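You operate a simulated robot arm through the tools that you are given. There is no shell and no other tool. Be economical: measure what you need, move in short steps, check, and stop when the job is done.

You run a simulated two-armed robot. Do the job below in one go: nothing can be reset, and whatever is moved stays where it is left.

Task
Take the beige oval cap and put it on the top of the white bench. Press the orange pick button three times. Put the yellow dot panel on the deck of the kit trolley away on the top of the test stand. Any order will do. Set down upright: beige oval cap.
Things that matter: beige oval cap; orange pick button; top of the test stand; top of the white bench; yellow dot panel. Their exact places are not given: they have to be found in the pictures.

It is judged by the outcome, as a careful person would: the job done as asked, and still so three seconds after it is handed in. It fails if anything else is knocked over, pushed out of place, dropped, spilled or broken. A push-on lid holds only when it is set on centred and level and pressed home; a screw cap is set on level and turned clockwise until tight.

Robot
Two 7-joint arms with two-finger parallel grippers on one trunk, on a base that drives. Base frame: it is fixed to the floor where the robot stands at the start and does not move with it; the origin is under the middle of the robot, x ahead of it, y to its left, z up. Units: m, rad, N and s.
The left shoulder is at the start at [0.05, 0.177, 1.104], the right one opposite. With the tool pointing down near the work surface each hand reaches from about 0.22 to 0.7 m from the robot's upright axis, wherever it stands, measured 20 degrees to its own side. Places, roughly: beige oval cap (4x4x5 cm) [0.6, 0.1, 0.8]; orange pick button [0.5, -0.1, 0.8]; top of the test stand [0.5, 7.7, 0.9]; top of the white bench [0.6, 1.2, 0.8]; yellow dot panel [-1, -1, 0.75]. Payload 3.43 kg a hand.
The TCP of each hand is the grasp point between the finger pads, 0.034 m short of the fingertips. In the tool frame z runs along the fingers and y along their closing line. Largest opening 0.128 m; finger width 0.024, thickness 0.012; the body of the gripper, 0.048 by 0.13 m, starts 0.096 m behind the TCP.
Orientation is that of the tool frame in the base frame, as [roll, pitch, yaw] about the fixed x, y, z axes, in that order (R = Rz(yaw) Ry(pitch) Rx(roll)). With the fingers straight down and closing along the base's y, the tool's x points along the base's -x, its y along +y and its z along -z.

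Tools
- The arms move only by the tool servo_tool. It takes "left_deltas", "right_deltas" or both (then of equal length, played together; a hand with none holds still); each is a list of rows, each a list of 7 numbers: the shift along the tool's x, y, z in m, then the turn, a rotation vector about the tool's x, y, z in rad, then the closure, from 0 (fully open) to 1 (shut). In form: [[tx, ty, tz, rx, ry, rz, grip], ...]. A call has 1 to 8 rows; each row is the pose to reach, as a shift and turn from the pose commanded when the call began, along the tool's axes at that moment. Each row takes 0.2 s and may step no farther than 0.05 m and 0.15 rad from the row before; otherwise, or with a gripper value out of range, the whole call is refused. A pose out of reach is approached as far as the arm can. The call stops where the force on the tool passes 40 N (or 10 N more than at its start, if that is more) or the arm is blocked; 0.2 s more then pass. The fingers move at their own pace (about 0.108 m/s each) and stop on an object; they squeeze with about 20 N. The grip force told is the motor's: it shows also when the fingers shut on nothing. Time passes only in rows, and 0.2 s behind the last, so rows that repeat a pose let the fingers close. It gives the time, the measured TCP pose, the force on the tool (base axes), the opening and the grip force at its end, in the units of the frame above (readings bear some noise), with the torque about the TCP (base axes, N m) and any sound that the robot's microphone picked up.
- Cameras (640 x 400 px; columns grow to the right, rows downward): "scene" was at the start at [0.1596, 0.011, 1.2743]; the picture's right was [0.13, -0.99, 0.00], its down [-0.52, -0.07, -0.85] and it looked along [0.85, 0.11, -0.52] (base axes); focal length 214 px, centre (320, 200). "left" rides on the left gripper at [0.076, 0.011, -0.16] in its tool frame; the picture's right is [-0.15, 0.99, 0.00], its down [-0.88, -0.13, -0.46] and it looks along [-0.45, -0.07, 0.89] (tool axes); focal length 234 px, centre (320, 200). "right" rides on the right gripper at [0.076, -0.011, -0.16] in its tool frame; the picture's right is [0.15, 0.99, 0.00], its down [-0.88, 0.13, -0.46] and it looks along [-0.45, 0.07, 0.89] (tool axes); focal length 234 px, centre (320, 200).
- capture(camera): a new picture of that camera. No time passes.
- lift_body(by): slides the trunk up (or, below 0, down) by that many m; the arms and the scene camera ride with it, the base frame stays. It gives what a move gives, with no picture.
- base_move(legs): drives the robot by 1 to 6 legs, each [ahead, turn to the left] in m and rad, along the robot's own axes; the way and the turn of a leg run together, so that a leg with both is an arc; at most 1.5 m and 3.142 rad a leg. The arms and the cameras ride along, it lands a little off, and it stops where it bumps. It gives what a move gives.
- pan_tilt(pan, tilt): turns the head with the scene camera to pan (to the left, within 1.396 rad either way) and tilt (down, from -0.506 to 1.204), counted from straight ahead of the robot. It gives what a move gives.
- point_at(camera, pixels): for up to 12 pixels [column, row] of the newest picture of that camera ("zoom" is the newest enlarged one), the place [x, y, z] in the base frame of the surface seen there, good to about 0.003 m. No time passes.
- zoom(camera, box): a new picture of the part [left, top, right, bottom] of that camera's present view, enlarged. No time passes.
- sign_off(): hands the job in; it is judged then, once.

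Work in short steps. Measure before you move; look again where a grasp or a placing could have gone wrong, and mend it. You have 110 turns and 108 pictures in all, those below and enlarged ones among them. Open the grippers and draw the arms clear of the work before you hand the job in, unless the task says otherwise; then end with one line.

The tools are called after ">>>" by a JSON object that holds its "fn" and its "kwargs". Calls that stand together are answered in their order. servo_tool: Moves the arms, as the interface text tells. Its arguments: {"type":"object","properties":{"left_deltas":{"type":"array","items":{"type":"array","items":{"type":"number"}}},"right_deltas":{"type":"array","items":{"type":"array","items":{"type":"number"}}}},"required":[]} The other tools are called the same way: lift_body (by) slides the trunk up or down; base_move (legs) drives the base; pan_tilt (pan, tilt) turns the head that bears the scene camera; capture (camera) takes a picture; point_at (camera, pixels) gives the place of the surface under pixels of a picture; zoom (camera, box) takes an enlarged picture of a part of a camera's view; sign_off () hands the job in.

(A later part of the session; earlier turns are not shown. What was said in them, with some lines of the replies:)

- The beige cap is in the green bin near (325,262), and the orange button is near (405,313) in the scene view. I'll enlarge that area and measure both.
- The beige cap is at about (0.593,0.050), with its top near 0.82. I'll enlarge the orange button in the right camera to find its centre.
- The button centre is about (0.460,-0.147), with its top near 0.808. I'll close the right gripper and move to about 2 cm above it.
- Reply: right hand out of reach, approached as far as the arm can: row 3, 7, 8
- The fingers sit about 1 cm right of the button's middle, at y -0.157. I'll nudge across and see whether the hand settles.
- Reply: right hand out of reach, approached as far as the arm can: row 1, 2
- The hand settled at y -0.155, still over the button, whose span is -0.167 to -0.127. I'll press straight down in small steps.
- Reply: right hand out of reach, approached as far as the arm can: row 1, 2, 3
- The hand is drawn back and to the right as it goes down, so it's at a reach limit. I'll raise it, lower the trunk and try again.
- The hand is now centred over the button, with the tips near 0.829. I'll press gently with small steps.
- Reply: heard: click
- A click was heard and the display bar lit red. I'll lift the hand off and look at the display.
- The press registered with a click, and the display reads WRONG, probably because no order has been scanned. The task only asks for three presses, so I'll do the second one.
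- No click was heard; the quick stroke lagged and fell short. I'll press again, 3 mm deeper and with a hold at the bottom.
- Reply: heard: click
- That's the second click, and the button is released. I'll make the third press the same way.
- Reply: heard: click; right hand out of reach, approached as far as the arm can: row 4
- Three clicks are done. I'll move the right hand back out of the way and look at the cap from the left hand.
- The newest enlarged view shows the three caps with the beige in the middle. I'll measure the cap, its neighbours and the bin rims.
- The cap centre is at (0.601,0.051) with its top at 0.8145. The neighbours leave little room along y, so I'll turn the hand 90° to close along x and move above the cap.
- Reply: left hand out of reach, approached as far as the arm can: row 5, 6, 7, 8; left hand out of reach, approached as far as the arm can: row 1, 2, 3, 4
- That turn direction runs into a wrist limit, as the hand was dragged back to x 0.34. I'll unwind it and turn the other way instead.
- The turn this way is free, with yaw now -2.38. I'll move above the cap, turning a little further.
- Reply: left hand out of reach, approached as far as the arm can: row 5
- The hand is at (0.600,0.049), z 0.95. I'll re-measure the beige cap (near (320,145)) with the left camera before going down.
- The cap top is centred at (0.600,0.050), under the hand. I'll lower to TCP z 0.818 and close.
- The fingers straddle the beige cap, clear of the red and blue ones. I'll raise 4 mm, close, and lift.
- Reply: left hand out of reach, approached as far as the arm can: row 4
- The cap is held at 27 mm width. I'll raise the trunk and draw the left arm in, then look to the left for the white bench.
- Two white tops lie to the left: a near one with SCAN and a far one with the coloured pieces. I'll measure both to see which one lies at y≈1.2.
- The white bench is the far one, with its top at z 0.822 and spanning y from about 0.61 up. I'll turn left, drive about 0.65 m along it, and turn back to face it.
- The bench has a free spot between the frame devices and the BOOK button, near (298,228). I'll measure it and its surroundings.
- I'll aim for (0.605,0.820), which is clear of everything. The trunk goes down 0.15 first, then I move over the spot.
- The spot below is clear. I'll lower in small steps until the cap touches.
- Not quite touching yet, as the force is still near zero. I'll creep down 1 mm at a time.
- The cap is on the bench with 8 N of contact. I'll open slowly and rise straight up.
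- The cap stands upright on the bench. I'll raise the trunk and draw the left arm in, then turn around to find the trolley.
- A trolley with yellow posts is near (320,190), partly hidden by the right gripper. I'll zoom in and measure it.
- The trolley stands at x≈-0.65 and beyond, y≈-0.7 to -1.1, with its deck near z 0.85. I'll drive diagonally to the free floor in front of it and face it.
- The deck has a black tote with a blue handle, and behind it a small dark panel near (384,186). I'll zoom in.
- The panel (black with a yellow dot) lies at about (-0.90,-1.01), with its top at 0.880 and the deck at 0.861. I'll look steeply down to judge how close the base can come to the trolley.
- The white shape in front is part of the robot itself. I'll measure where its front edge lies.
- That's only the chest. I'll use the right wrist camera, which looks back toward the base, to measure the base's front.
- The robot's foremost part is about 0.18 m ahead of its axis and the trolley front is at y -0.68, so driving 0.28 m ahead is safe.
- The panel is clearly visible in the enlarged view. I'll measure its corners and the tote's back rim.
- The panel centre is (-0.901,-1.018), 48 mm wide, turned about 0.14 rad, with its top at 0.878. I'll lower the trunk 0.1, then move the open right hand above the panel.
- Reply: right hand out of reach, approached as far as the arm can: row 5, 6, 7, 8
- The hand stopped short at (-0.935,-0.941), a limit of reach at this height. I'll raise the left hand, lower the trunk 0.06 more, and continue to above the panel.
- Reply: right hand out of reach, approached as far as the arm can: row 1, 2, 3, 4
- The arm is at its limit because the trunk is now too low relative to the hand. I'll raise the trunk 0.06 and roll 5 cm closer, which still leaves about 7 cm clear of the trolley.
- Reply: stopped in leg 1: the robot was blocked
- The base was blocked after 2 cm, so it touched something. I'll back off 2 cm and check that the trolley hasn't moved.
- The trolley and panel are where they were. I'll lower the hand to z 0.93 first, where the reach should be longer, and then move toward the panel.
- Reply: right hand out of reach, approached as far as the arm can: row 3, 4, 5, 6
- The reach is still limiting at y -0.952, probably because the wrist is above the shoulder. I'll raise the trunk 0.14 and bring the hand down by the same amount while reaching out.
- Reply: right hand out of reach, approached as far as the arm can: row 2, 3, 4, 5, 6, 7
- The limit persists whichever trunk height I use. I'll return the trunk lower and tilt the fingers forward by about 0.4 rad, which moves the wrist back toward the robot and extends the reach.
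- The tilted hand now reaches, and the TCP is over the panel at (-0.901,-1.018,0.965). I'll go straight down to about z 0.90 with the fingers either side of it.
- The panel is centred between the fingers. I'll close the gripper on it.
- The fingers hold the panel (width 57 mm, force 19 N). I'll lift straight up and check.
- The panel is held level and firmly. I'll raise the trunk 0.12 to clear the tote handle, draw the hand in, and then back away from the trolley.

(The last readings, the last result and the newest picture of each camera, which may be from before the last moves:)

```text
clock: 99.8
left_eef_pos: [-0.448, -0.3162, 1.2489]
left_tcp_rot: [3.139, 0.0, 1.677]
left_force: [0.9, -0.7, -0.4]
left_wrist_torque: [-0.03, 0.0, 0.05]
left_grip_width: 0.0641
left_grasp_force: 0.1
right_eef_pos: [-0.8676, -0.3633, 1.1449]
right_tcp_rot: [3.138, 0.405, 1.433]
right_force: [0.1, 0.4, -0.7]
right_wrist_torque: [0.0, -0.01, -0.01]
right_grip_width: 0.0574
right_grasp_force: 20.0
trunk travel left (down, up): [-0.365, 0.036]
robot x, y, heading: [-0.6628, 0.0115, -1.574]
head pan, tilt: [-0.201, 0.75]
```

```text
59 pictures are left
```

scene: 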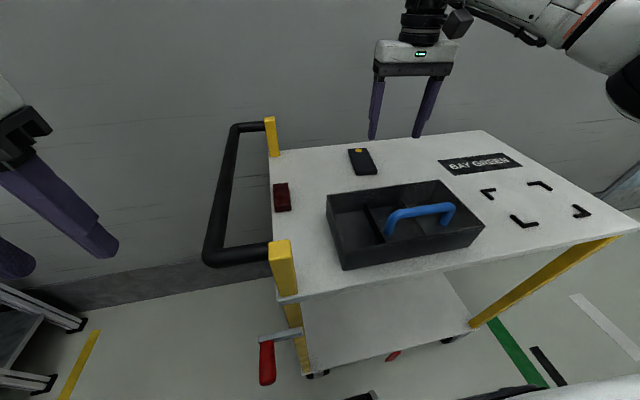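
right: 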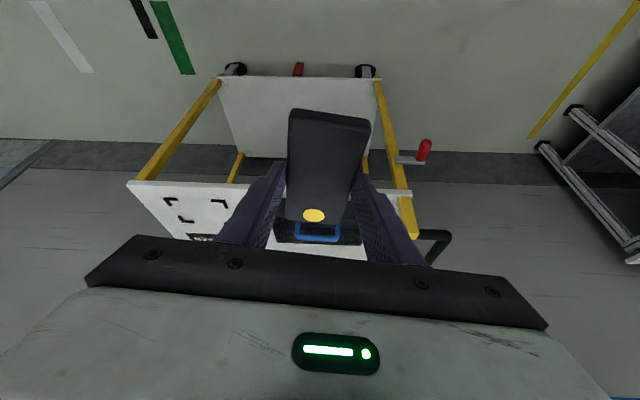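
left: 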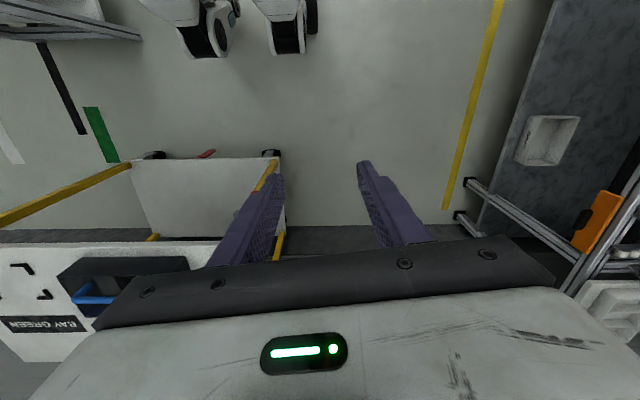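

I'm clear of the trolley. The test stand is far up the aisle at (0.5,7.7), so I'll shift toward the aisle's middle, turn to face +y and look ahead.

>>> {"fn": "base_move", "kwargs": {"legs": [[0, 1.57], [0.25, 0], [0, 1.57]]}}

>>> {"fn": "pan_tilt", "kwargs": {"pan": 0, "tilt": 0.25}}

>>> {"fn": "capture", "kwargs": {"camera": "scene"}}

```text
clock: 109.1
left_eef_pos: [-0.6186, 0.3347, 1.249]
left_tcp_rot: [3.141, -0.002, -1.529]
left_force: [0.1, 0.4, 0.4]
left_wrist_torque: [0.01, -0.02, 0.01]
left_grip_width: 0.0644
left_grasp_force: 0.1
right_eef_pos: [-0.1977, 0.3561, 1.1452]
right_tcp_rot: [3.138, 0.404, -1.771]
right_force: [-0.7, -0.3, -0.8]
right_wrist_torque: [-0.01, 0.02, -0.01]
right_grip_width: 0.0578
right_grasp_force: 19.7
trunk travel left (down, up): [-0.365, 0.036]
robot x, y, heading: [-0.4157, -0.003, 1.504]
head pan, tilt: [-0.201, 0.75]
```

```text
clock: 110.0
left_eef_pos: [-0.6172, 0.3352, 1.2493]
left_tcp_rot: [-3.139, 0.0, -1.529]
left_force: [0.4, 0.2, 0.1]
left_wrist_torque: [-0.01, 0.03, 0.01]
left_grip_width: 0.064
left_grasp_force: 0.1
right_eef_pos: [-0.1971, 0.3547, 1.1455]
right_tcp_rot: [3.137, 0.405, -1.772]
right_force: [-0.3, -0.2, -1.0]
right_wrist_torque: [0.03, 0.03, 0.02]
right_grip_width: 0.0575
right_grasp_force: 19.6
trunk travel left (down, up): [-0.365, 0.036]
robot x, y, heading: [-0.4198, -0.0031, 1.504]
head pan, tilt: [0.0, 0.25]
```

```text
58 pictures are left
```

scene: 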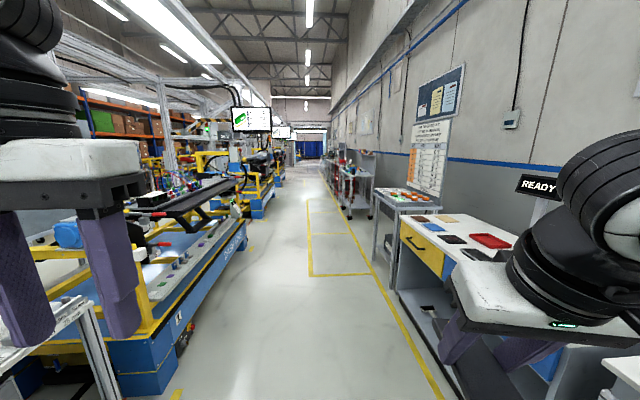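

The aisle ahead is open. I'll check the clearances on both sides before driving.

>>> {"fn": "point_at", "kwargs": {"camera": "scene", "pixels": [[170, 380], [245, 240], [250, 215], [275, 185], [400, 215], [374, 245], [350, 205], [340, 200], [310, 270], [330, 190], [336, 165]]}}

>>> {"fn": "zoom", "kwargs": {"camera": "scene", "box": [230, 110, 430, 260]}}

```text
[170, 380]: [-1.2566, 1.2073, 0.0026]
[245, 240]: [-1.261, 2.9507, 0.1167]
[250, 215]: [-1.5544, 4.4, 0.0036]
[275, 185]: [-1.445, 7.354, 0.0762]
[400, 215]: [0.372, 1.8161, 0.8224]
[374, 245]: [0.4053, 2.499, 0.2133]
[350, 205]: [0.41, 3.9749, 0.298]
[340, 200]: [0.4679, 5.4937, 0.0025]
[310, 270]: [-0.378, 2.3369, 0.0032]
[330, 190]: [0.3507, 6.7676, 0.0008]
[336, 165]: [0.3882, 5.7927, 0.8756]
```

```text
2.67 times, centred on (330, 185) of scene
```

zoom: 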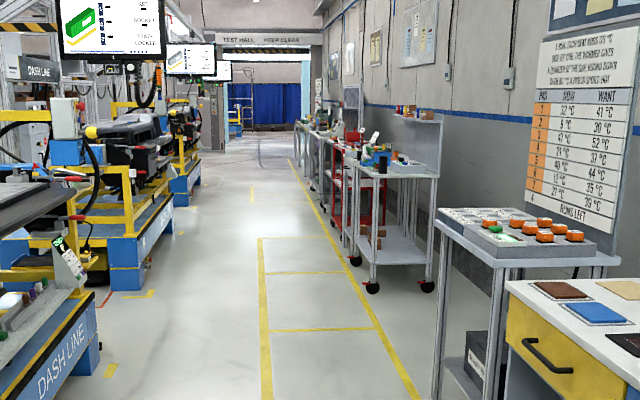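

The aisle is clear from x -1.2 to 0.37. I'll straighten to +y and drive about 5.7 m.

>>> {"fn": "base_move", "kwargs": {"legs": [[0, 0.066], [1.5, 0], [1.5, 0], [1.5, 0]]}}

>>> {"fn": "pan_tilt", "kwargs": {"pan": -0.3, "tilt": 0.3}}

>>> {"fn": "capture", "kwargs": {"camera": "scene"}}

```text
clock: 132.1
left_eef_pos: [-0.8382, 4.8152, 1.2498]
left_tcp_rot: [3.142, -0.002, -1.393]
left_force: [0.0, -0.6, 0.1]
left_wrist_torque: [-0.01, 0.02, 0.01]
left_grip_width: 0.0642
left_grasp_force: 0.1
right_eef_pos: [-0.4251, 4.8932, 1.1447]
right_tcp_rot: [3.138, 0.404, -1.634]
right_force: [-1.1, -0.3, -1.1]
right_wrist_torque: [0.0, -0.01, 0.0]
right_grip_width: 0.0574
right_grasp_force: 20.3
trunk travel left (down, up): [-0.365, 0.036]
robot x, y, heading: [-0.5951, 4.5088, 1.641]
head pan, tilt: [0.0, 0.25]
```

```text
clock: 132.8
left_eef_pos: [-0.8383, 4.8158, 1.2496]
left_tcp_rot: [-3.141, -0.001, -1.395]
left_force: [0.0, 0.1, -0.6]
left_wrist_torque: [-0.01, 0.0, 0.02]
left_grip_width: 0.0641
left_grasp_force: 0.1
right_eef_pos: [-0.4247, 4.8919, 1.1436]
right_tcp_rot: [3.137, 0.404, -1.636]
right_force: [-1.1, -0.9, -1.1]
right_wrist_torque: [0.0, -0.04, 0.01]
right_grip_width: 0.0574
right_grasp_force: 20.2
trunk travel left (down, up): [-0.365, 0.036]
robot x, y, heading: [-0.5973, 4.5087, 1.645]
head pan, tilt: [-0.3, 0.3]
```

```text
56 pictures are left
```

scene: 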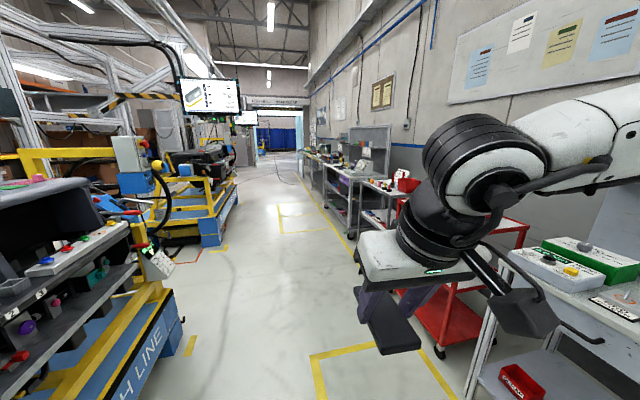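

Clear ahead; the heading drifted left, so I'll correct by -0.12 and drive 2.3 m more.

>>> {"fn": "base_move", "kwargs": {"legs": [[0, -0.13], [1.3, 0], [1.0, 0]]}}

>>> {"fn": "pan_tilt", "kwargs": {"pan": -0.85, "tilt": 0.35}}

>>> {"fn": "capture", "kwargs": {"camera": "scene"}}

```text
clock: 144.8
left_eef_pos: [-0.6325, 7.1652, 1.2504]
left_tcp_rot: [3.141, 0.0, -1.562]
left_force: [-0.1, 0.7, 0.3]
left_wrist_torque: [0.0, -0.06, -0.03]
left_grip_width: 0.0638
left_grasp_force: 0.0
right_eef_pos: [-0.2109, 7.1714, 1.145]
right_tcp_rot: [3.137, 0.406, -1.804]
right_force: [-0.4, 1.2, -0.6]
right_wrist_torque: [-0.03, -0.01, -0.03]
right_grip_width: 0.0574
right_grasp_force: 19.7
trunk travel left (down, up): [-0.365, 0.036]
robot x, y, heading: [-0.4432, 6.8194, 1.478]
head pan, tilt: [-0.3, 0.3]
```

```text
clock: 145.8
left_eef_pos: [-0.6321, 7.1635, 1.2491]
left_tcp_rot: [3.141, 0.0, -1.563]
left_force: [-0.3, 0.3, -0.3]
left_wrist_torque: [0.02, 0.01, -0.04]
left_grip_width: 0.064
left_grasp_force: 0.1
right_eef_pos: [-0.211, 7.1717, 1.1442]
right_tcp_rot: [3.139, 0.405, -1.804]
right_force: [0.1, 0.0, 0.0]
right_wrist_torque: [-0.04, -0.01, -0.01]
right_grip_width: 0.0576
right_grasp_force: 20.1
trunk travel left (down, up): [-0.365, 0.036]
robot x, y, heading: [-0.4479, 6.8206, 1.471]
head pan, tilt: [-0.85, 0.351]
```

```text
55 pictures are left
```

scene: 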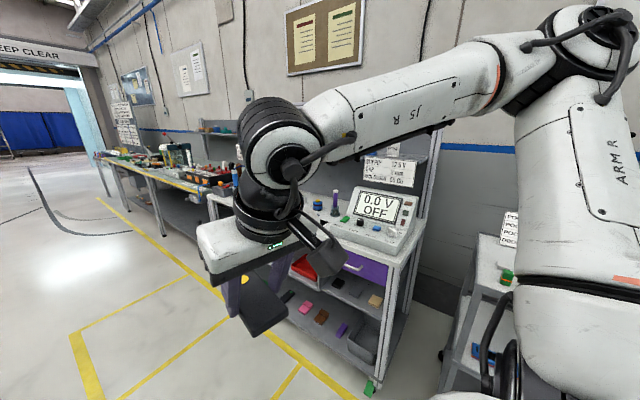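

A stand with a 0.0 V meter is on the right. I'll measure it to confirm it's at (0.5,7.7).

>>> {"fn": "zoom", "kwargs": {"camera": "scene", "box": [240, 150, 440, 300]}}

>>> {"fn": "point_at", "kwargs": {"camera": "scene", "pixels": [[370, 250], [400, 255], [380, 210], [320, 225], [335, 200], [345, 305], [205, 180], [210, 205], [318, 207]]}}

```text
2.67 times, centred on (340, 225) of scene
```

zoom: 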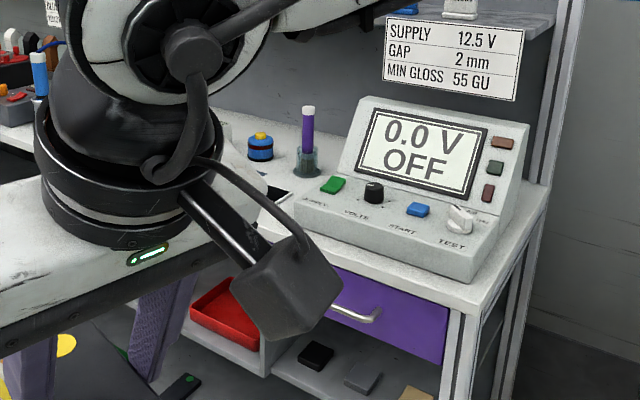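

```text
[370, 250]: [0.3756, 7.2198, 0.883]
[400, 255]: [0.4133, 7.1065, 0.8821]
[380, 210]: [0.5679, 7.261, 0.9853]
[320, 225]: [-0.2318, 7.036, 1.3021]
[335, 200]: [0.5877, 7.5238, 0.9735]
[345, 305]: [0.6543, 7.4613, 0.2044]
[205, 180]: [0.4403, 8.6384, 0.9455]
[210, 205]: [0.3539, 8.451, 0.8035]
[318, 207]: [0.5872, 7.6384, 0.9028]
```

The stand top is at z 0.883, with its front edge at x≈0.35 and y from 7.06 upward. I'll drive alongside, turn to face it and look.

>>> {"fn": "base_move", "kwargs": {"legs": [[0.95, 0], [0, -1.47]]}}

>>> {"fn": "pan_tilt", "kwargs": {"pan": 0, "tilt": 0.45}}

>>> {"fn": "capture", "kwargs": {"camera": "scene"}}

```text
clock: 154.4
left_eef_pos: [-0.0293, 7.989, 1.2501]
left_tcp_rot: [-3.141, -0.001, -3.03]
left_force: [0.4, -0.1, -0.8]
left_wrist_torque: [0.01, 0.03, 0.01]
left_grip_width: 0.0641
left_grasp_force: 0.0
right_eef_pos: [0.0213, 7.5709, 1.1449]
right_tcp_rot: [3.139, 0.404, 3.011]
right_force: [0.2, -0.6, -1.1]
right_wrist_torque: [0.05, -0.01, -0.03]
right_grip_width: 0.0573
right_grasp_force: 20.1
trunk travel left (down, up): [-0.365, 0.036]
robot x, y, heading: [-0.353, 7.7679, 0.008]
head pan, tilt: [-0.85, 0.351]
```

```text
clock: 155.5
left_eef_pos: [-0.0296, 7.9876, 1.2505]
left_tcp_rot: [-3.142, 0.001, -3.029]
left_force: [0.0, 0.4, 0.3]
left_wrist_torque: [0.02, 0.03, -0.02]
left_grip_width: 0.0641
left_grasp_force: 0.1
right_eef_pos: [0.0215, 7.5704, 1.1437]
right_tcp_rot: [3.137, 0.405, 3.009]
right_force: [0.6, 0.4, -1.6]
right_wrist_torque: [0.04, 0.02, -0.02]
right_grip_width: 0.0573
right_grasp_force: 20.1
trunk travel left (down, up): [-0.365, 0.036]
robot x, y, heading: [-0.3565, 7.7665, 0.006]
head pan, tilt: [0.0, 0.45]
```

```text
53 pictures are left
```

scene: 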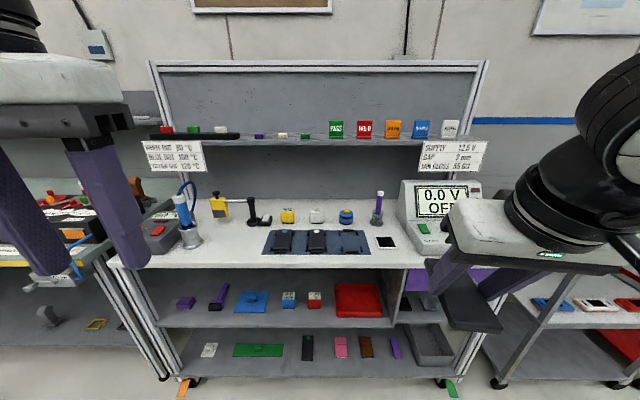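

This is the test stand; the tabletop has a blue mat with devices and a dark card. I'll measure the free areas along the front of the top.

>>> {"fn": "zoom", "kwargs": {"camera": "scene", "box": [140, 160, 460, 290]}}

>>> {"fn": "point_at", "kwargs": {"camera": "scene", "pixels": [[230, 245], [230, 262], [265, 250], [368, 250], [385, 240], [420, 255], [410, 262], [395, 262], [330, 262], [190, 240], [330, 150], [375, 246]]}}

```text
2.00 times, centred on (300, 225) of scene
```

zoom: 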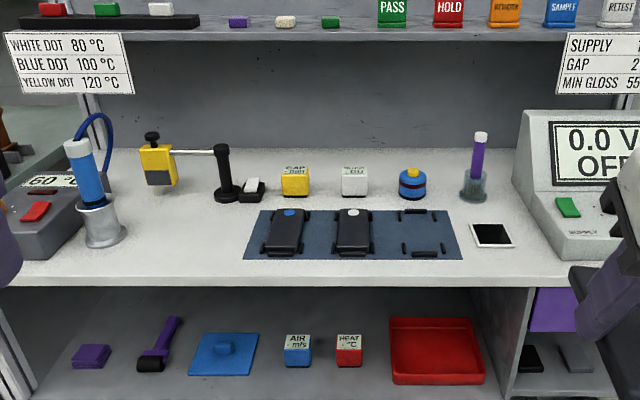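

```text
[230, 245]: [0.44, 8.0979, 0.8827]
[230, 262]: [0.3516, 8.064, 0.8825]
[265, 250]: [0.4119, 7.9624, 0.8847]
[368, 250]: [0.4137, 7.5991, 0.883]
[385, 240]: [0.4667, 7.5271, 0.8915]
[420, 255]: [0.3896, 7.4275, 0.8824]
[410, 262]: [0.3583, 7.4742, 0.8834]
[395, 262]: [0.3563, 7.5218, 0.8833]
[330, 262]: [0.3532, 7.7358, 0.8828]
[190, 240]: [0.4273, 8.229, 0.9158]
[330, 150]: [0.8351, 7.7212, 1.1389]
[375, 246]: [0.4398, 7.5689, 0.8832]
```

The mat has slots holding the blue-dot and white-dot panels, with an empty third bay at about y 7.655, x 0.46, evidently for the yellow-dot panel. I'll drive closer, shifting left so the bay falls in the right arm's range.

>>> {"fn": "base_move", "kwargs": {"legs": [[0, 0.35], [0.27, 0], [0, -0.36]]}}

>>> {"fn": "pan_tilt", "kwargs": {"pan": -0.3, "tilt": 0.75}}

>>> {"fn": "capture", "kwargs": {"camera": "scene"}}

```text
clock: 159.6
left_eef_pos: [0.2263, 8.0682, 1.2485]
left_tcp_rot: [-3.141, 0.001, -3.057]
left_force: [-0.6, 0.1, 0.6]
left_wrist_torque: [-0.01, 0.01, 0.0]
left_grip_width: 0.0636
left_grasp_force: 0.0
right_eef_pos: [0.265, 7.6481, 1.1446]
right_tcp_rot: [3.136, 0.404, 2.985]
right_force: [1.0, 0.5, -1.8]
right_wrist_torque: [0.02, 0.03, 0.01]
right_grip_width: 0.0574
right_grasp_force: 19.6
trunk travel left (down, up): [-0.365, 0.036]
robot x, y, heading: [-0.1071, 7.8564, -0.021]
head pan, tilt: [0.0, 0.45]
```

```text
clock: 160.4
left_eef_pos: [0.2259, 8.0703, 1.2503]
left_tcp_rot: [3.14, 0.001, -3.058]
left_force: [-0.5, -0.9, -0.3]
left_wrist_torque: [0.0, 0.0, -0.02]
left_grip_width: 0.0639
left_grasp_force: 0.1
right_eef_pos: [0.2642, 7.6501, 1.1438]
right_tcp_rot: [3.137, 0.406, 2.984]
right_force: [-0.1, 0.2, -0.9]
right_wrist_torque: [0.0, -0.01, 0.03]
right_grip_width: 0.0572
right_grasp_force: 19.9
trunk travel left (down, up): [-0.365, 0.036]
robot x, y, heading: [-0.1021, 7.8579, -0.021]
head pan, tilt: [-0.3, 0.75]
```

```text
51 pictures are left
```

scene: 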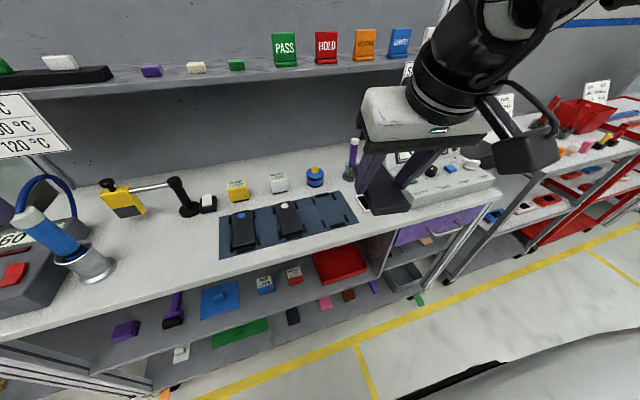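

I'll zoom in on the mat with the empty bay near (330,213).

>>> {"fn": "zoom", "kwargs": {"camera": "scene", "box": [210, 140, 380, 270]}}

```text
3.08 times, centred on (295, 205) of scene
```

zoom: 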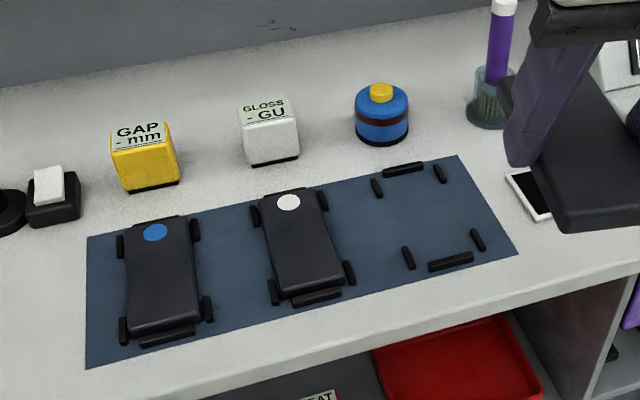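

The bay has low pegs: back bar (403,169), front bar (451,262), side pegs (377,188), (408,257), (440,173), (478,239). I'll measure these and the white-dot panel for reference.

>>> {"fn": "point_at", "kwargs": {"camera": "zoom", "pixels": [[403, 167], [451, 260], [377, 185], [408, 254], [440, 170], [478, 236], [428, 215], [268, 197], [320, 195], [284, 293], [340, 282], [288, 202]]}}

>>> {"fn": "capture", "kwargs": {"camera": "right"}}

```text
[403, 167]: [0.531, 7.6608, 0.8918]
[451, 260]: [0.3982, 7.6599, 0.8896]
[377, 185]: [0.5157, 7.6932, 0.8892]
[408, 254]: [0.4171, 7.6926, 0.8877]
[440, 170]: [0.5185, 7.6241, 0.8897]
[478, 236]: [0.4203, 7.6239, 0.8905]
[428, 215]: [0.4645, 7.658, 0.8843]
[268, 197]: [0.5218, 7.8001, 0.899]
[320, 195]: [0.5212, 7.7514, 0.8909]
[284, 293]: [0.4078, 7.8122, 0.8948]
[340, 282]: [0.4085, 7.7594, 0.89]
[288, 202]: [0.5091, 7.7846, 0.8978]
```

```text
49 pictures are left
```

right: 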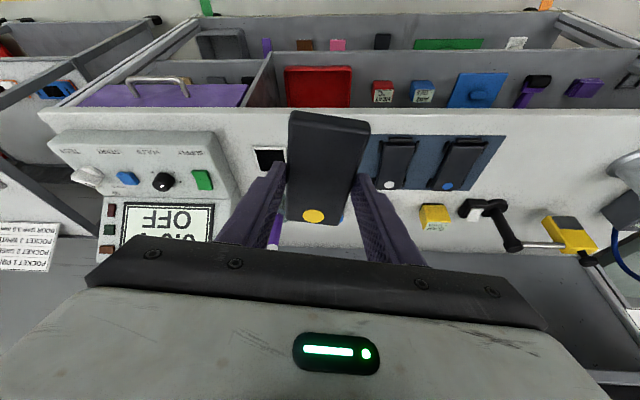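

The bay is centred at (0.4645,7.6585), aligned with x, with only 2-3 mm of play. I'll measure the held panel's corners in the right camera to get its exact pose in the hand.

>>> {"fn": "zoom", "kwargs": {"camera": "right", "box": [250, 95, 410, 240]}}

```text
2.76 times, centred on (330, 168) of right
```

zoom: 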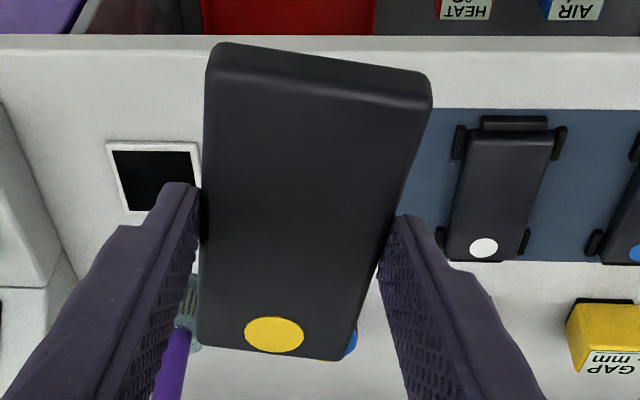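

I'll read off the panel's corners and the dot position from this enlarged view.

>>> {"fn": "point_at", "kwargs": {"camera": "zoom", "pixels": [[214, 85], [420, 110], [203, 338], [338, 353], [215, 50], [425, 77], [274, 334], [210, 200], [393, 215], [300, 220]]}}

```text
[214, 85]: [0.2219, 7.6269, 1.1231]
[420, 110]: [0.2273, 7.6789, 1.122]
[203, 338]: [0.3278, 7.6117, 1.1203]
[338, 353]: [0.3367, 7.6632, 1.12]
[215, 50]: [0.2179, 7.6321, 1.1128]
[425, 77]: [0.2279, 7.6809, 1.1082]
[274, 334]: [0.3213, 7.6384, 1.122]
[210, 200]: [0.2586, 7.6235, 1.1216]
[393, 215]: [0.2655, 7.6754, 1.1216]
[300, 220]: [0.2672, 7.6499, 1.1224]
```

The held panel is 0.14 rad off the bay's axis, and its centre is about 14 mm ahead of the TCP. I'll lower the trunk 0.12, then move forward and turn so the panel hovers above the bay.

>>> {"fn": "lift_body", "kwargs": {"by": -0.12}}

>>> {"fn": "servo_tool", "kwargs": {"right_deltas": [[-0.0334, 0.008, 0.0143, -0.011, 0, -0.0258, 0.85], [-0.0668, 0.016, 0.0285, -0.022, 0, -0.0515, 0.85], [-0.1003, 0.024, 0.0428, -0.033, 0, -0.0773, 0.85], [-0.1337, 0.032, 0.0571, -0.044, 0, -0.103, 0.85], [-0.1671, 0.0398, 0.0714, -0.055, 0, -0.1288, 0.85], [-0.1671, 0.0398, 0.0714, -0.055, 0, -0.1288, 0.85]]}}

>>> {"fn": "capture", "kwargs": {"camera": "right"}}

>>> {"fn": "capture", "kwargs": {"camera": "scene"}}

```text
clock: 161.9
left_eef_pos: [0.2251, 8.0677, 1.1297]
left_tcp_rot: [-3.14, -0.001, -3.057]
left_force: [-0.5, -0.1, -0.1]
left_wrist_torque: [0.0, 0.01, 0.0]
left_grip_width: 0.0635
left_grasp_force: 0.0
right_eef_pos: [0.2642, 7.6504, 1.0258]
right_tcp_rot: [3.139, 0.406, 2.985]
right_force: [0.3, 0.0, -1.3]
right_wrist_torque: [0.0, -0.02, 0.03]
right_grip_width: 0.0573
right_grasp_force: 19.8
trunk travel left (down, up): [-0.245, 0.156]
robot x, y, heading: [-0.1045, 7.8541, -0.022]
head pan, tilt: [-0.3, 0.75]
```

```text
clock: 163.3
left_eef_pos: [0.2255, 8.0688, 1.1296]
left_tcp_rot: [-3.14, -0.001, -3.055]
left_force: [-0.6, -0.4, -0.2]
left_wrist_torque: [0.03, -0.03, 0.02]
left_grip_width: 0.0639
left_grasp_force: 0.1
right_eef_pos: [0.4492, 7.6607, 1.0285]
right_tcp_rot: [3.139, 0.406, 3.124]
right_force: [0.2, 0.1, 0.1]
right_wrist_torque: [0.0, -0.01, 0.0]
right_grip_width: 0.0573
right_grasp_force: 20.1
trunk travel left (down, up): [-0.245, 0.156]
robot x, y, heading: [-0.1045, 7.8562, -0.018]
head pan, tilt: [-0.3, 0.75]
```

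```text
47 pictures are left
```

right: 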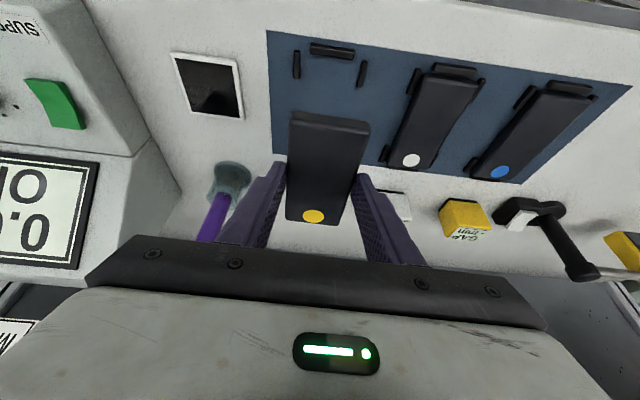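

```text
46 pictures are left
```

scene: 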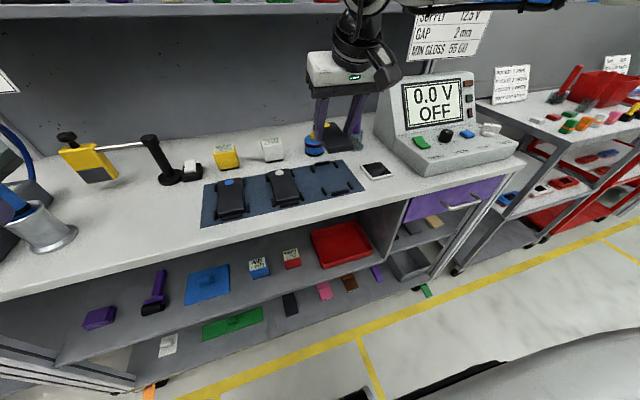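

The panel hovers over the bay. I'll check the alignment of the panel against the pegs by measuring both in the right camera.

>>> {"fn": "zoom", "kwargs": {"camera": "right", "box": [260, 30, 400, 240]}}

>>> {"fn": "point_at", "kwargs": {"camera": "right", "pixels": [[293, 126], [366, 136], [289, 215], [338, 221], [332, 49], [296, 58], [362, 68], [330, 170], [296, 72], [363, 80]]}}

>>> {"fn": "zoom", "kwargs": {"camera": "scene", "box": [270, 100, 400, 210]}}

```text
1.90 times, centred on (330, 135) of right
```

zoom: 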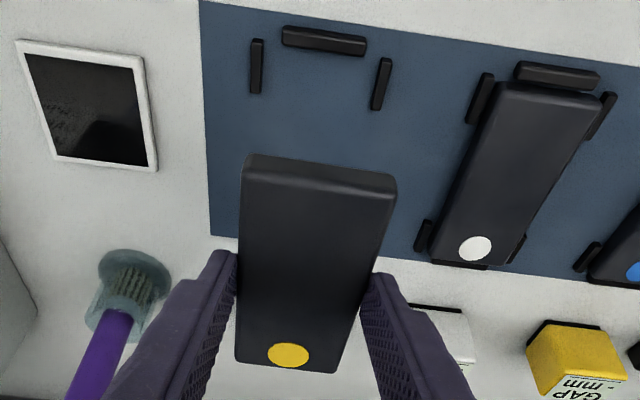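

```text
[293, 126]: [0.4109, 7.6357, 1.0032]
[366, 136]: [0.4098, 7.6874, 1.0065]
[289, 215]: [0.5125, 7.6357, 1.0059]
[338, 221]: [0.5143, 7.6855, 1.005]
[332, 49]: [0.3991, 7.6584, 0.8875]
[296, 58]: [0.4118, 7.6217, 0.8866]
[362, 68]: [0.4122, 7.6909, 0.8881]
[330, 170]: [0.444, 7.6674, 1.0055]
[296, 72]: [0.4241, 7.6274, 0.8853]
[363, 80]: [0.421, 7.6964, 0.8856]
```

```text
3.64 times, centred on (335, 155) of scene
```

zoom: 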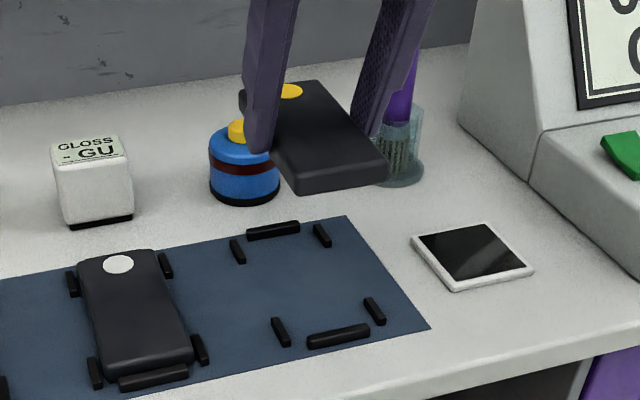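

The panel's centre is at about (0.464,7.661) against the bay's (0.4645,7.6585), and the yaw is aligned. I'll shift 2 mm in y and come down to about 1.2 cm above the mat.

>>> {"fn": "servo_tool", "kwargs": {"right_deltas": [[0.012, -0.002, 0.028, 0, 0, 0, 0.85], [0.024, -0.002, 0.055, 0, 0, 0, 0.85], [0.033, -0.002, 0.078, 0, 0, 0, 0.85], [0.0375, -0.002, 0.0875, 0, 0, 0, 0.85], [0.0375, -0.002, 0.0875, 0, 0, 0, 0.85]]}}

>>> {"fn": "zoom", "kwargs": {"camera": "right", "box": [250, 70, 410, 240]}}

>>> {"fn": "zoom", "kwargs": {"camera": "scene", "box": [270, 110, 400, 210]}}

```text
clock: 164.5
left_eef_pos: [0.2254, 8.0678, 1.1286]
left_tcp_rot: [3.141, -0.001, -3.057]
left_force: [-0.6, 0.4, 0.0]
left_wrist_torque: [0.01, 0.04, 0.0]
left_grip_width: 0.0638
left_grasp_force: 0.1
right_eef_pos: [0.4507, 7.6581, 0.9303]
right_tcp_rot: [3.139, 0.403, 3.124]
right_force: [0.2, 0.5, -0.5]
right_wrist_torque: [0.01, 0.01, 0.02]
right_grip_width: 0.0574
right_grasp_force: 20.1
trunk travel left (down, up): [-0.245, 0.156]
robot x, y, heading: [-0.1077, 7.8574, -0.019]
head pan, tilt: [-0.3, 0.75]
```

```text
2.35 times, centred on (330, 155) of right
```

zoom: 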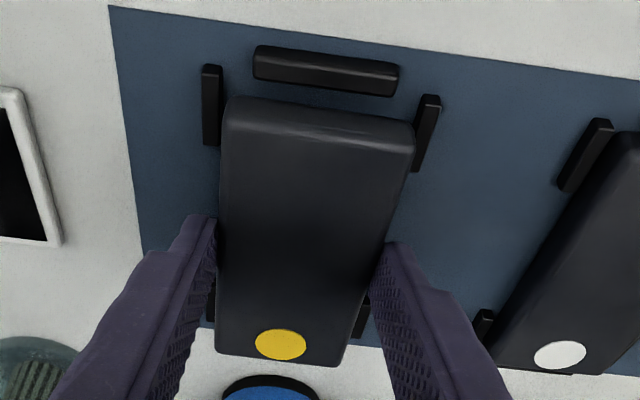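

```text
4.00 times, centred on (335, 160) of scene
```

zoom: 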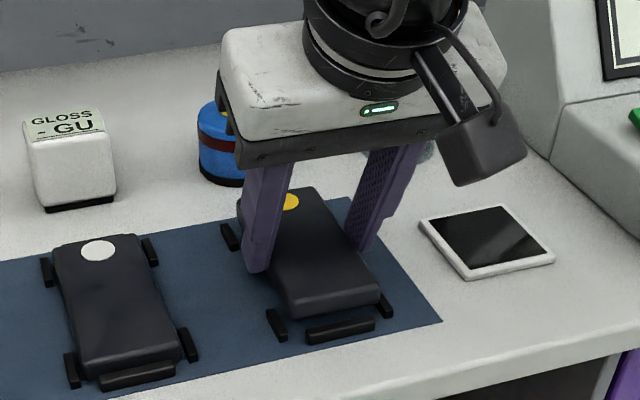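

The pegs straddle the panel symmetrically in the right view. I'll lower the last centimetre in small steps and watch the force.

>>> {"fn": "servo_tool", "kwargs": {"right_deltas": [[0.0012, 0, 0.0028, 0, 0, 0, 0.85], [0.0024, 0, 0.0055, 0, 0, 0, 0.85], [0.0032, 0, 0.0074, 0, 0, 0, 0.85], [0.0032, 0, 0.0074, 0, 0, 0, 0.85]]}}

>>> {"fn": "zoom", "kwargs": {"camera": "scene", "box": [290, 130, 390, 210]}}

>>> {"fn": "zoom", "kwargs": {"camera": "right", "box": [250, 70, 410, 240]}}

```text
clock: 165.5
left_eef_pos: [0.2249, 8.07, 1.1306]
left_tcp_rot: [-3.141, 0.0, -3.058]
left_force: [-0.6, 0.3, 0.0]
left_wrist_torque: [0.02, 0.0, -0.02]
left_grip_width: 0.0641
left_grasp_force: 0.1
right_eef_pos: [0.4497, 7.6611, 0.9227]
right_tcp_rot: [3.138, 0.405, 3.123]
right_force: [0.5, -0.3, -0.4]
right_wrist_torque: [0.04, 0.04, -0.01]
right_grip_width: 0.0575
right_grasp_force: 20.0
trunk travel left (down, up): [-0.245, 0.156]
robot x, y, heading: [-0.1046, 7.8542, -0.017]
head pan, tilt: [-0.3, 0.75]
```

```text
5.00 times, centred on (340, 170) of scene
```

zoom: 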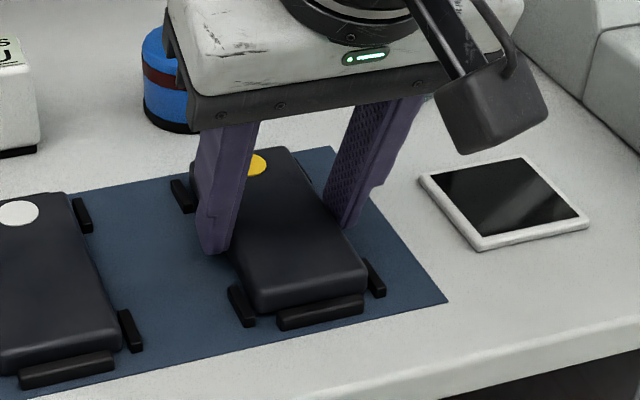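

```text
2.35 times, centred on (330, 155) of right
```

zoom: 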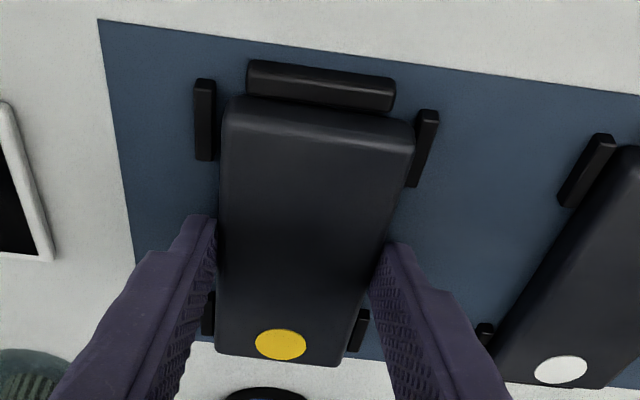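

The panel's near end sits right at the front bar's edge and slightly toward +y. I'll shift 2 mm forward and 1 mm to -y, then lower 3 mm.

>>> {"fn": "servo_tool", "kwargs": {"right_deltas": [[-0.0018, -0.001, 0.0008, 0, 0, 0, 0.85], [-0.0012, -0.001, 0.0022, 0, 0, 0, 0.85], [-0.0006, -0.001, 0.0036, 0, 0, 0, 0.85], [-0.0006, -0.001, 0.0036, 0, 0, 0, 0.85]]}}

>>> {"fn": "zoom", "kwargs": {"camera": "scene", "box": [290, 130, 390, 210]}}

>>> {"fn": "zoom", "kwargs": {"camera": "right", "box": [250, 70, 410, 240]}}

```text
clock: 166.5
left_eef_pos: [0.2257, 8.0696, 1.1301]
left_tcp_rot: [3.141, 0.0, -3.059]
left_force: [-0.7, -0.3, -0.2]
left_wrist_torque: [0.0, 0.0, -0.01]
left_grip_width: 0.0639
left_grasp_force: 0.0
right_eef_pos: [0.4528, 7.6585, 0.9178]
right_tcp_rot: [3.137, 0.405, 3.125]
right_force: [-0.2, -1.3, -0.5]
right_wrist_torque: [-0.01, 0.0, -0.01]
right_grip_width: 0.0573
right_grasp_force: 20.3
trunk travel left (down, up): [-0.245, 0.156]
robot x, y, heading: [-0.1087, 7.8569, -0.019]
head pan, tilt: [-0.3, 0.75]
```

```text
5.00 times, centred on (340, 170) of scene
```

zoom: 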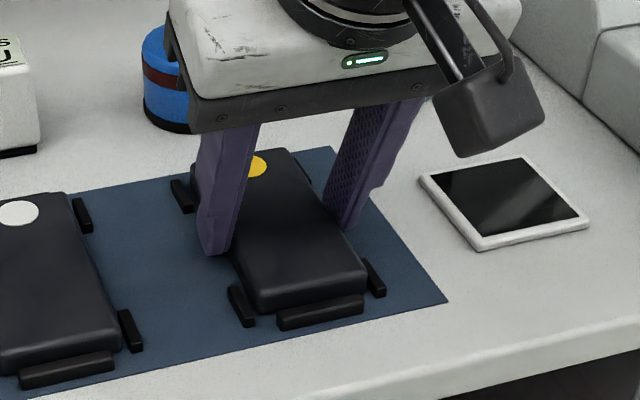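

```text
2.35 times, centred on (330, 155) of right
```

zoom: 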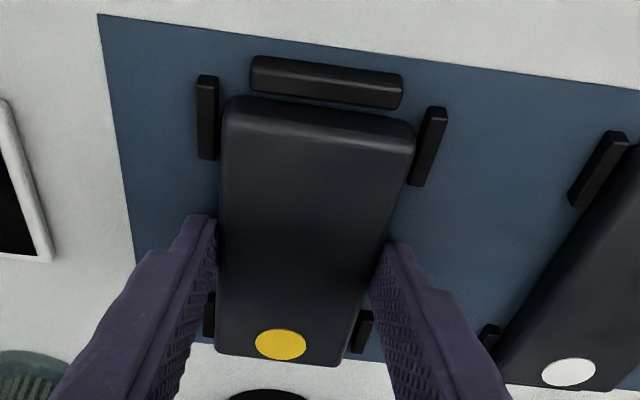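

The panel now sits inside all the pegs with small even gaps. I'll creep down until contact.

>>> {"fn": "servo_tool", "kwargs": {"right_deltas": [[0.0006, 0, 0.0014, 0, 0, 0, 0.85], [0.001, 0, 0.0023, 0, 0, 0, 0.85], [0.0012, 0, 0.0028, 0, 0, 0, 0.85]]}}

```text
clock: 167.3
left_eef_pos: [0.225, 8.0696, 1.1294]
left_tcp_rot: [3.141, 0.0, -3.058]
left_force: [-1.0, 0.0, -0.4]
left_wrist_torque: [-0.02, 0.01, -0.01]
left_grip_width: 0.0639
left_grasp_force: 0.1
right_eef_pos: [0.4513, 7.6592, 0.918]
right_tcp_rot: [3.139, 0.407, 3.124]
right_force: [2.6, 0.2, 5.6]
right_wrist_torque: [-0.21, 0.23, 0.08]
right_grip_width: 0.0574
right_grasp_force: 20.5
trunk travel left (down, up): [-0.245, 0.156]
robot x, y, heading: [-0.1052, 7.8549, -0.024]
head pan, tilt: [-0.3, 0.75]
```

There's 5.6 N of contact, so the panel is down. I'll release slowly and rise along the vertical.

>>> {"fn": "servo_tool", "kwargs": {"right_deltas": [[-0.0004, 0, -0.001, 0, 0, 0, 0.52], [-0.0004, 0, -0.001, 0, 0, 0, 0.42], [-0.0004, 0, -0.001, 0, 0, 0, 0.42]]}}

>>> {"fn": "servo_tool", "kwargs": {"right_deltas": [[-0.008, 0, -0.0184, 0, 0, 0, 0.42], [-0.0236, 0, -0.055, 0, 0, 0, 0.42], [-0.039, 0, -0.092, 0, 0, 0, 0.42], [-0.055, 0, -0.129, 0, 0, 0, 0.42]]}}

>>> {"fn": "zoom", "kwargs": {"camera": "scene", "box": [270, 110, 400, 210]}}

>>> {"fn": "capture", "kwargs": {"camera": "right"}}

```text
clock: 168.1
left_eef_pos: [0.2253, 8.068, 1.1285]
left_tcp_rot: [-3.141, -0.001, -3.058]
left_force: [0.5, 0.4, 0.6]
left_wrist_torque: [0.02, -0.01, 0.01]
left_grip_width: 0.0638
left_grasp_force: 0.1
right_eef_pos: [0.4512, 7.6575, 0.916]
right_tcp_rot: [3.139, 0.405, 3.124]
right_force: [-0.1, -0.1, -0.3]
right_wrist_torque: [0.0, -0.04, 0.01]
right_grip_width: 0.0742
right_grasp_force: 0.0
trunk travel left (down, up): [-0.245, 0.156]
robot x, y, heading: [-0.1016, 7.8608, -0.02]
head pan, tilt: [-0.3, 0.75]
```

```text
clock: 169.1
left_eef_pos: [0.2258, 8.0684, 1.1301]
left_tcp_rot: [-3.141, 0.001, -3.057]
left_force: [-0.6, -0.4, 0.2]
left_wrist_torque: [-0.01, -0.02, -0.01]
left_grip_width: 0.064
left_grasp_force: 0.0
right_eef_pos: [0.4476, 7.6601, 1.0601]
right_tcp_rot: [3.137, 0.403, 3.124]
right_force: [0.4, -0.6, 0.0]
right_wrist_torque: [-0.03, -0.02, 0.01]
right_grip_width: 0.0741
right_grasp_force: 0.0
trunk travel left (down, up): [-0.245, 0.156]
robot x, y, heading: [-0.106, 7.8597, -0.019]
head pan, tilt: [-0.3, 0.75]
```

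```text
4.00 times, centred on (335, 160) of scene
```

zoom: 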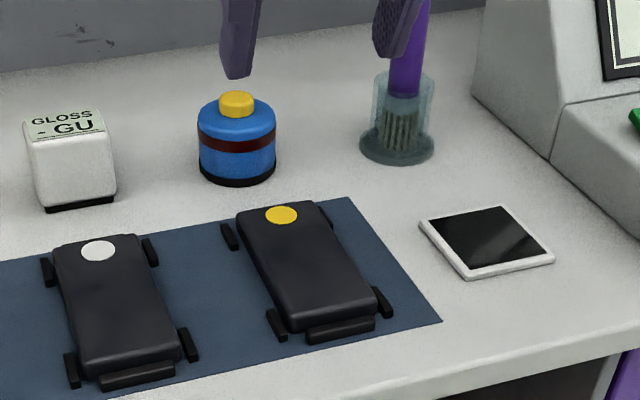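

```text
36 pictures are left
```

right: 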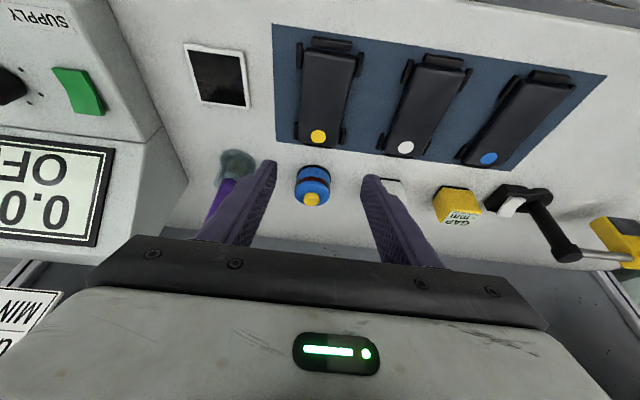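

The yellow-dot panel sits in its bay like its neighbours. I'll check that it's level, draw the right arm back and back the robot off.

>>> {"fn": "point_at", "kwargs": {"camera": "zoom", "pixels": [[281, 214], [255, 225], [305, 315], [362, 300], [98, 250], [100, 355]]}}

>>> {"fn": "servo_tool", "kwargs": {"right_deltas": [[0.037, 0, -0.0155, 0, 0, 0, 0.2], [0.074, 0, -0.031, 0, 0, 0, 0.0], [0.11, 0, -0.047, 0, 0, 0, 0.0], [0.147, 0, -0.062, 0, 0, 0, 0.0], [0.165, 0, -0.07, 0, 0, 0, 0.0]]}}

>>> {"fn": "base_move", "kwargs": {"legs": [[-0.35, 0]]}}

>>> {"fn": "pan_tilt", "kwargs": {"pan": 0, "tilt": 0.5}}

>>> {"fn": "capture", "kwargs": {"camera": "scene"}}

```text
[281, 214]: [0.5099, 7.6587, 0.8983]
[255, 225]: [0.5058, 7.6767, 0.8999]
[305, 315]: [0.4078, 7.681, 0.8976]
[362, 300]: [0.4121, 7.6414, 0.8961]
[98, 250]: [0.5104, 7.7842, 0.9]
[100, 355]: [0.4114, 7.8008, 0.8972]
```

```text
clock: 170.3
left_eef_pos: [0.2252, 8.0697, 1.1309]
left_tcp_rot: [3.141, -0.001, -3.057]
left_force: [-0.6, 0.9, 0.4]
left_wrist_torque: [-0.03, -0.02, -0.05]
left_grip_width: 0.0639
left_grasp_force: 0.0
right_eef_pos: [0.271, 7.6626, 1.0547]
right_tcp_rot: [3.137, 0.405, 3.121]
right_force: [0.1, -0.4, 0.2]
right_wrist_torque: [-0.04, -0.01, 0.02]
right_grip_width: 0.1282
right_grasp_force: 0.1
trunk travel left (down, up): [-0.245, 0.156]
robot x, y, heading: [-0.1025, 7.8555, -0.022]
head pan, tilt: [-0.3, 0.75]
```

```text
clock: 172.6
left_eef_pos: [-0.1194, 8.0747, 1.1297]
left_tcp_rot: [-3.141, -0.002, -3.061]
left_force: [0.0, -0.3, -0.6]
left_wrist_torque: [-0.03, 0.0, 0.01]
left_grip_width: 0.0641
left_grasp_force: 0.0
right_eef_pos: [-0.0759, 7.6692, 1.056]
right_tcp_rot: [3.139, 0.405, 3.118]
right_force: [0.2, 0.0, -0.9]
right_wrist_torque: [0.01, 0.0, 0.04]
right_grip_width: 0.128
right_grasp_force: 0.0
trunk travel left (down, up): [-0.245, 0.156]
robot x, y, heading: [-0.4509, 7.8626, -0.02]
head pan, tilt: [-0.3, 0.75]
```

```text
clock: 173.3
left_eef_pos: [-0.1197, 8.0753, 1.1283]
left_tcp_rot: [-3.141, 0.0, -3.061]
left_force: [-0.5, -0.9, 0.3]
left_wrist_torque: [-0.01, -0.01, -0.03]
left_grip_width: 0.0636
left_grasp_force: 0.1
right_eef_pos: [-0.0739, 7.6687, 1.0551]
right_tcp_rot: [3.139, 0.406, 3.119]
right_force: [-0.8, 0.0, -0.6]
right_wrist_torque: [0.0, -0.03, 0.0]
right_grip_width: 0.1279
right_grasp_force: 0.0
trunk travel left (down, up): [-0.245, 0.156]
robot x, y, heading: [-0.4478, 7.8646, -0.021]
head pan, tilt: [0.0, 0.499]
```

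```text
35 pictures are left
```

scene: 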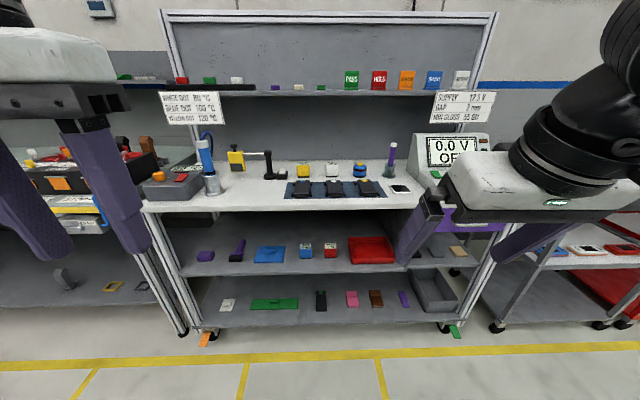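

The panel is level in its bay (tops at 0.896-0.900, same as its neighbours), three button clicks were heard, and the cap stands upright on the white bench. Both grippers are empty and clear, so I'll hand the job in.

>>> {"fn": "sign_off", "kwargs": {}}

```text
The job is handed in.
```

All three tasks are done: the beige oval cap stands upright on the white bench, the orange pick button was pressed three times (three clicks heard; its display read WRONG), and the yellow dot panel lies level in the empty bay on top of the test stand.
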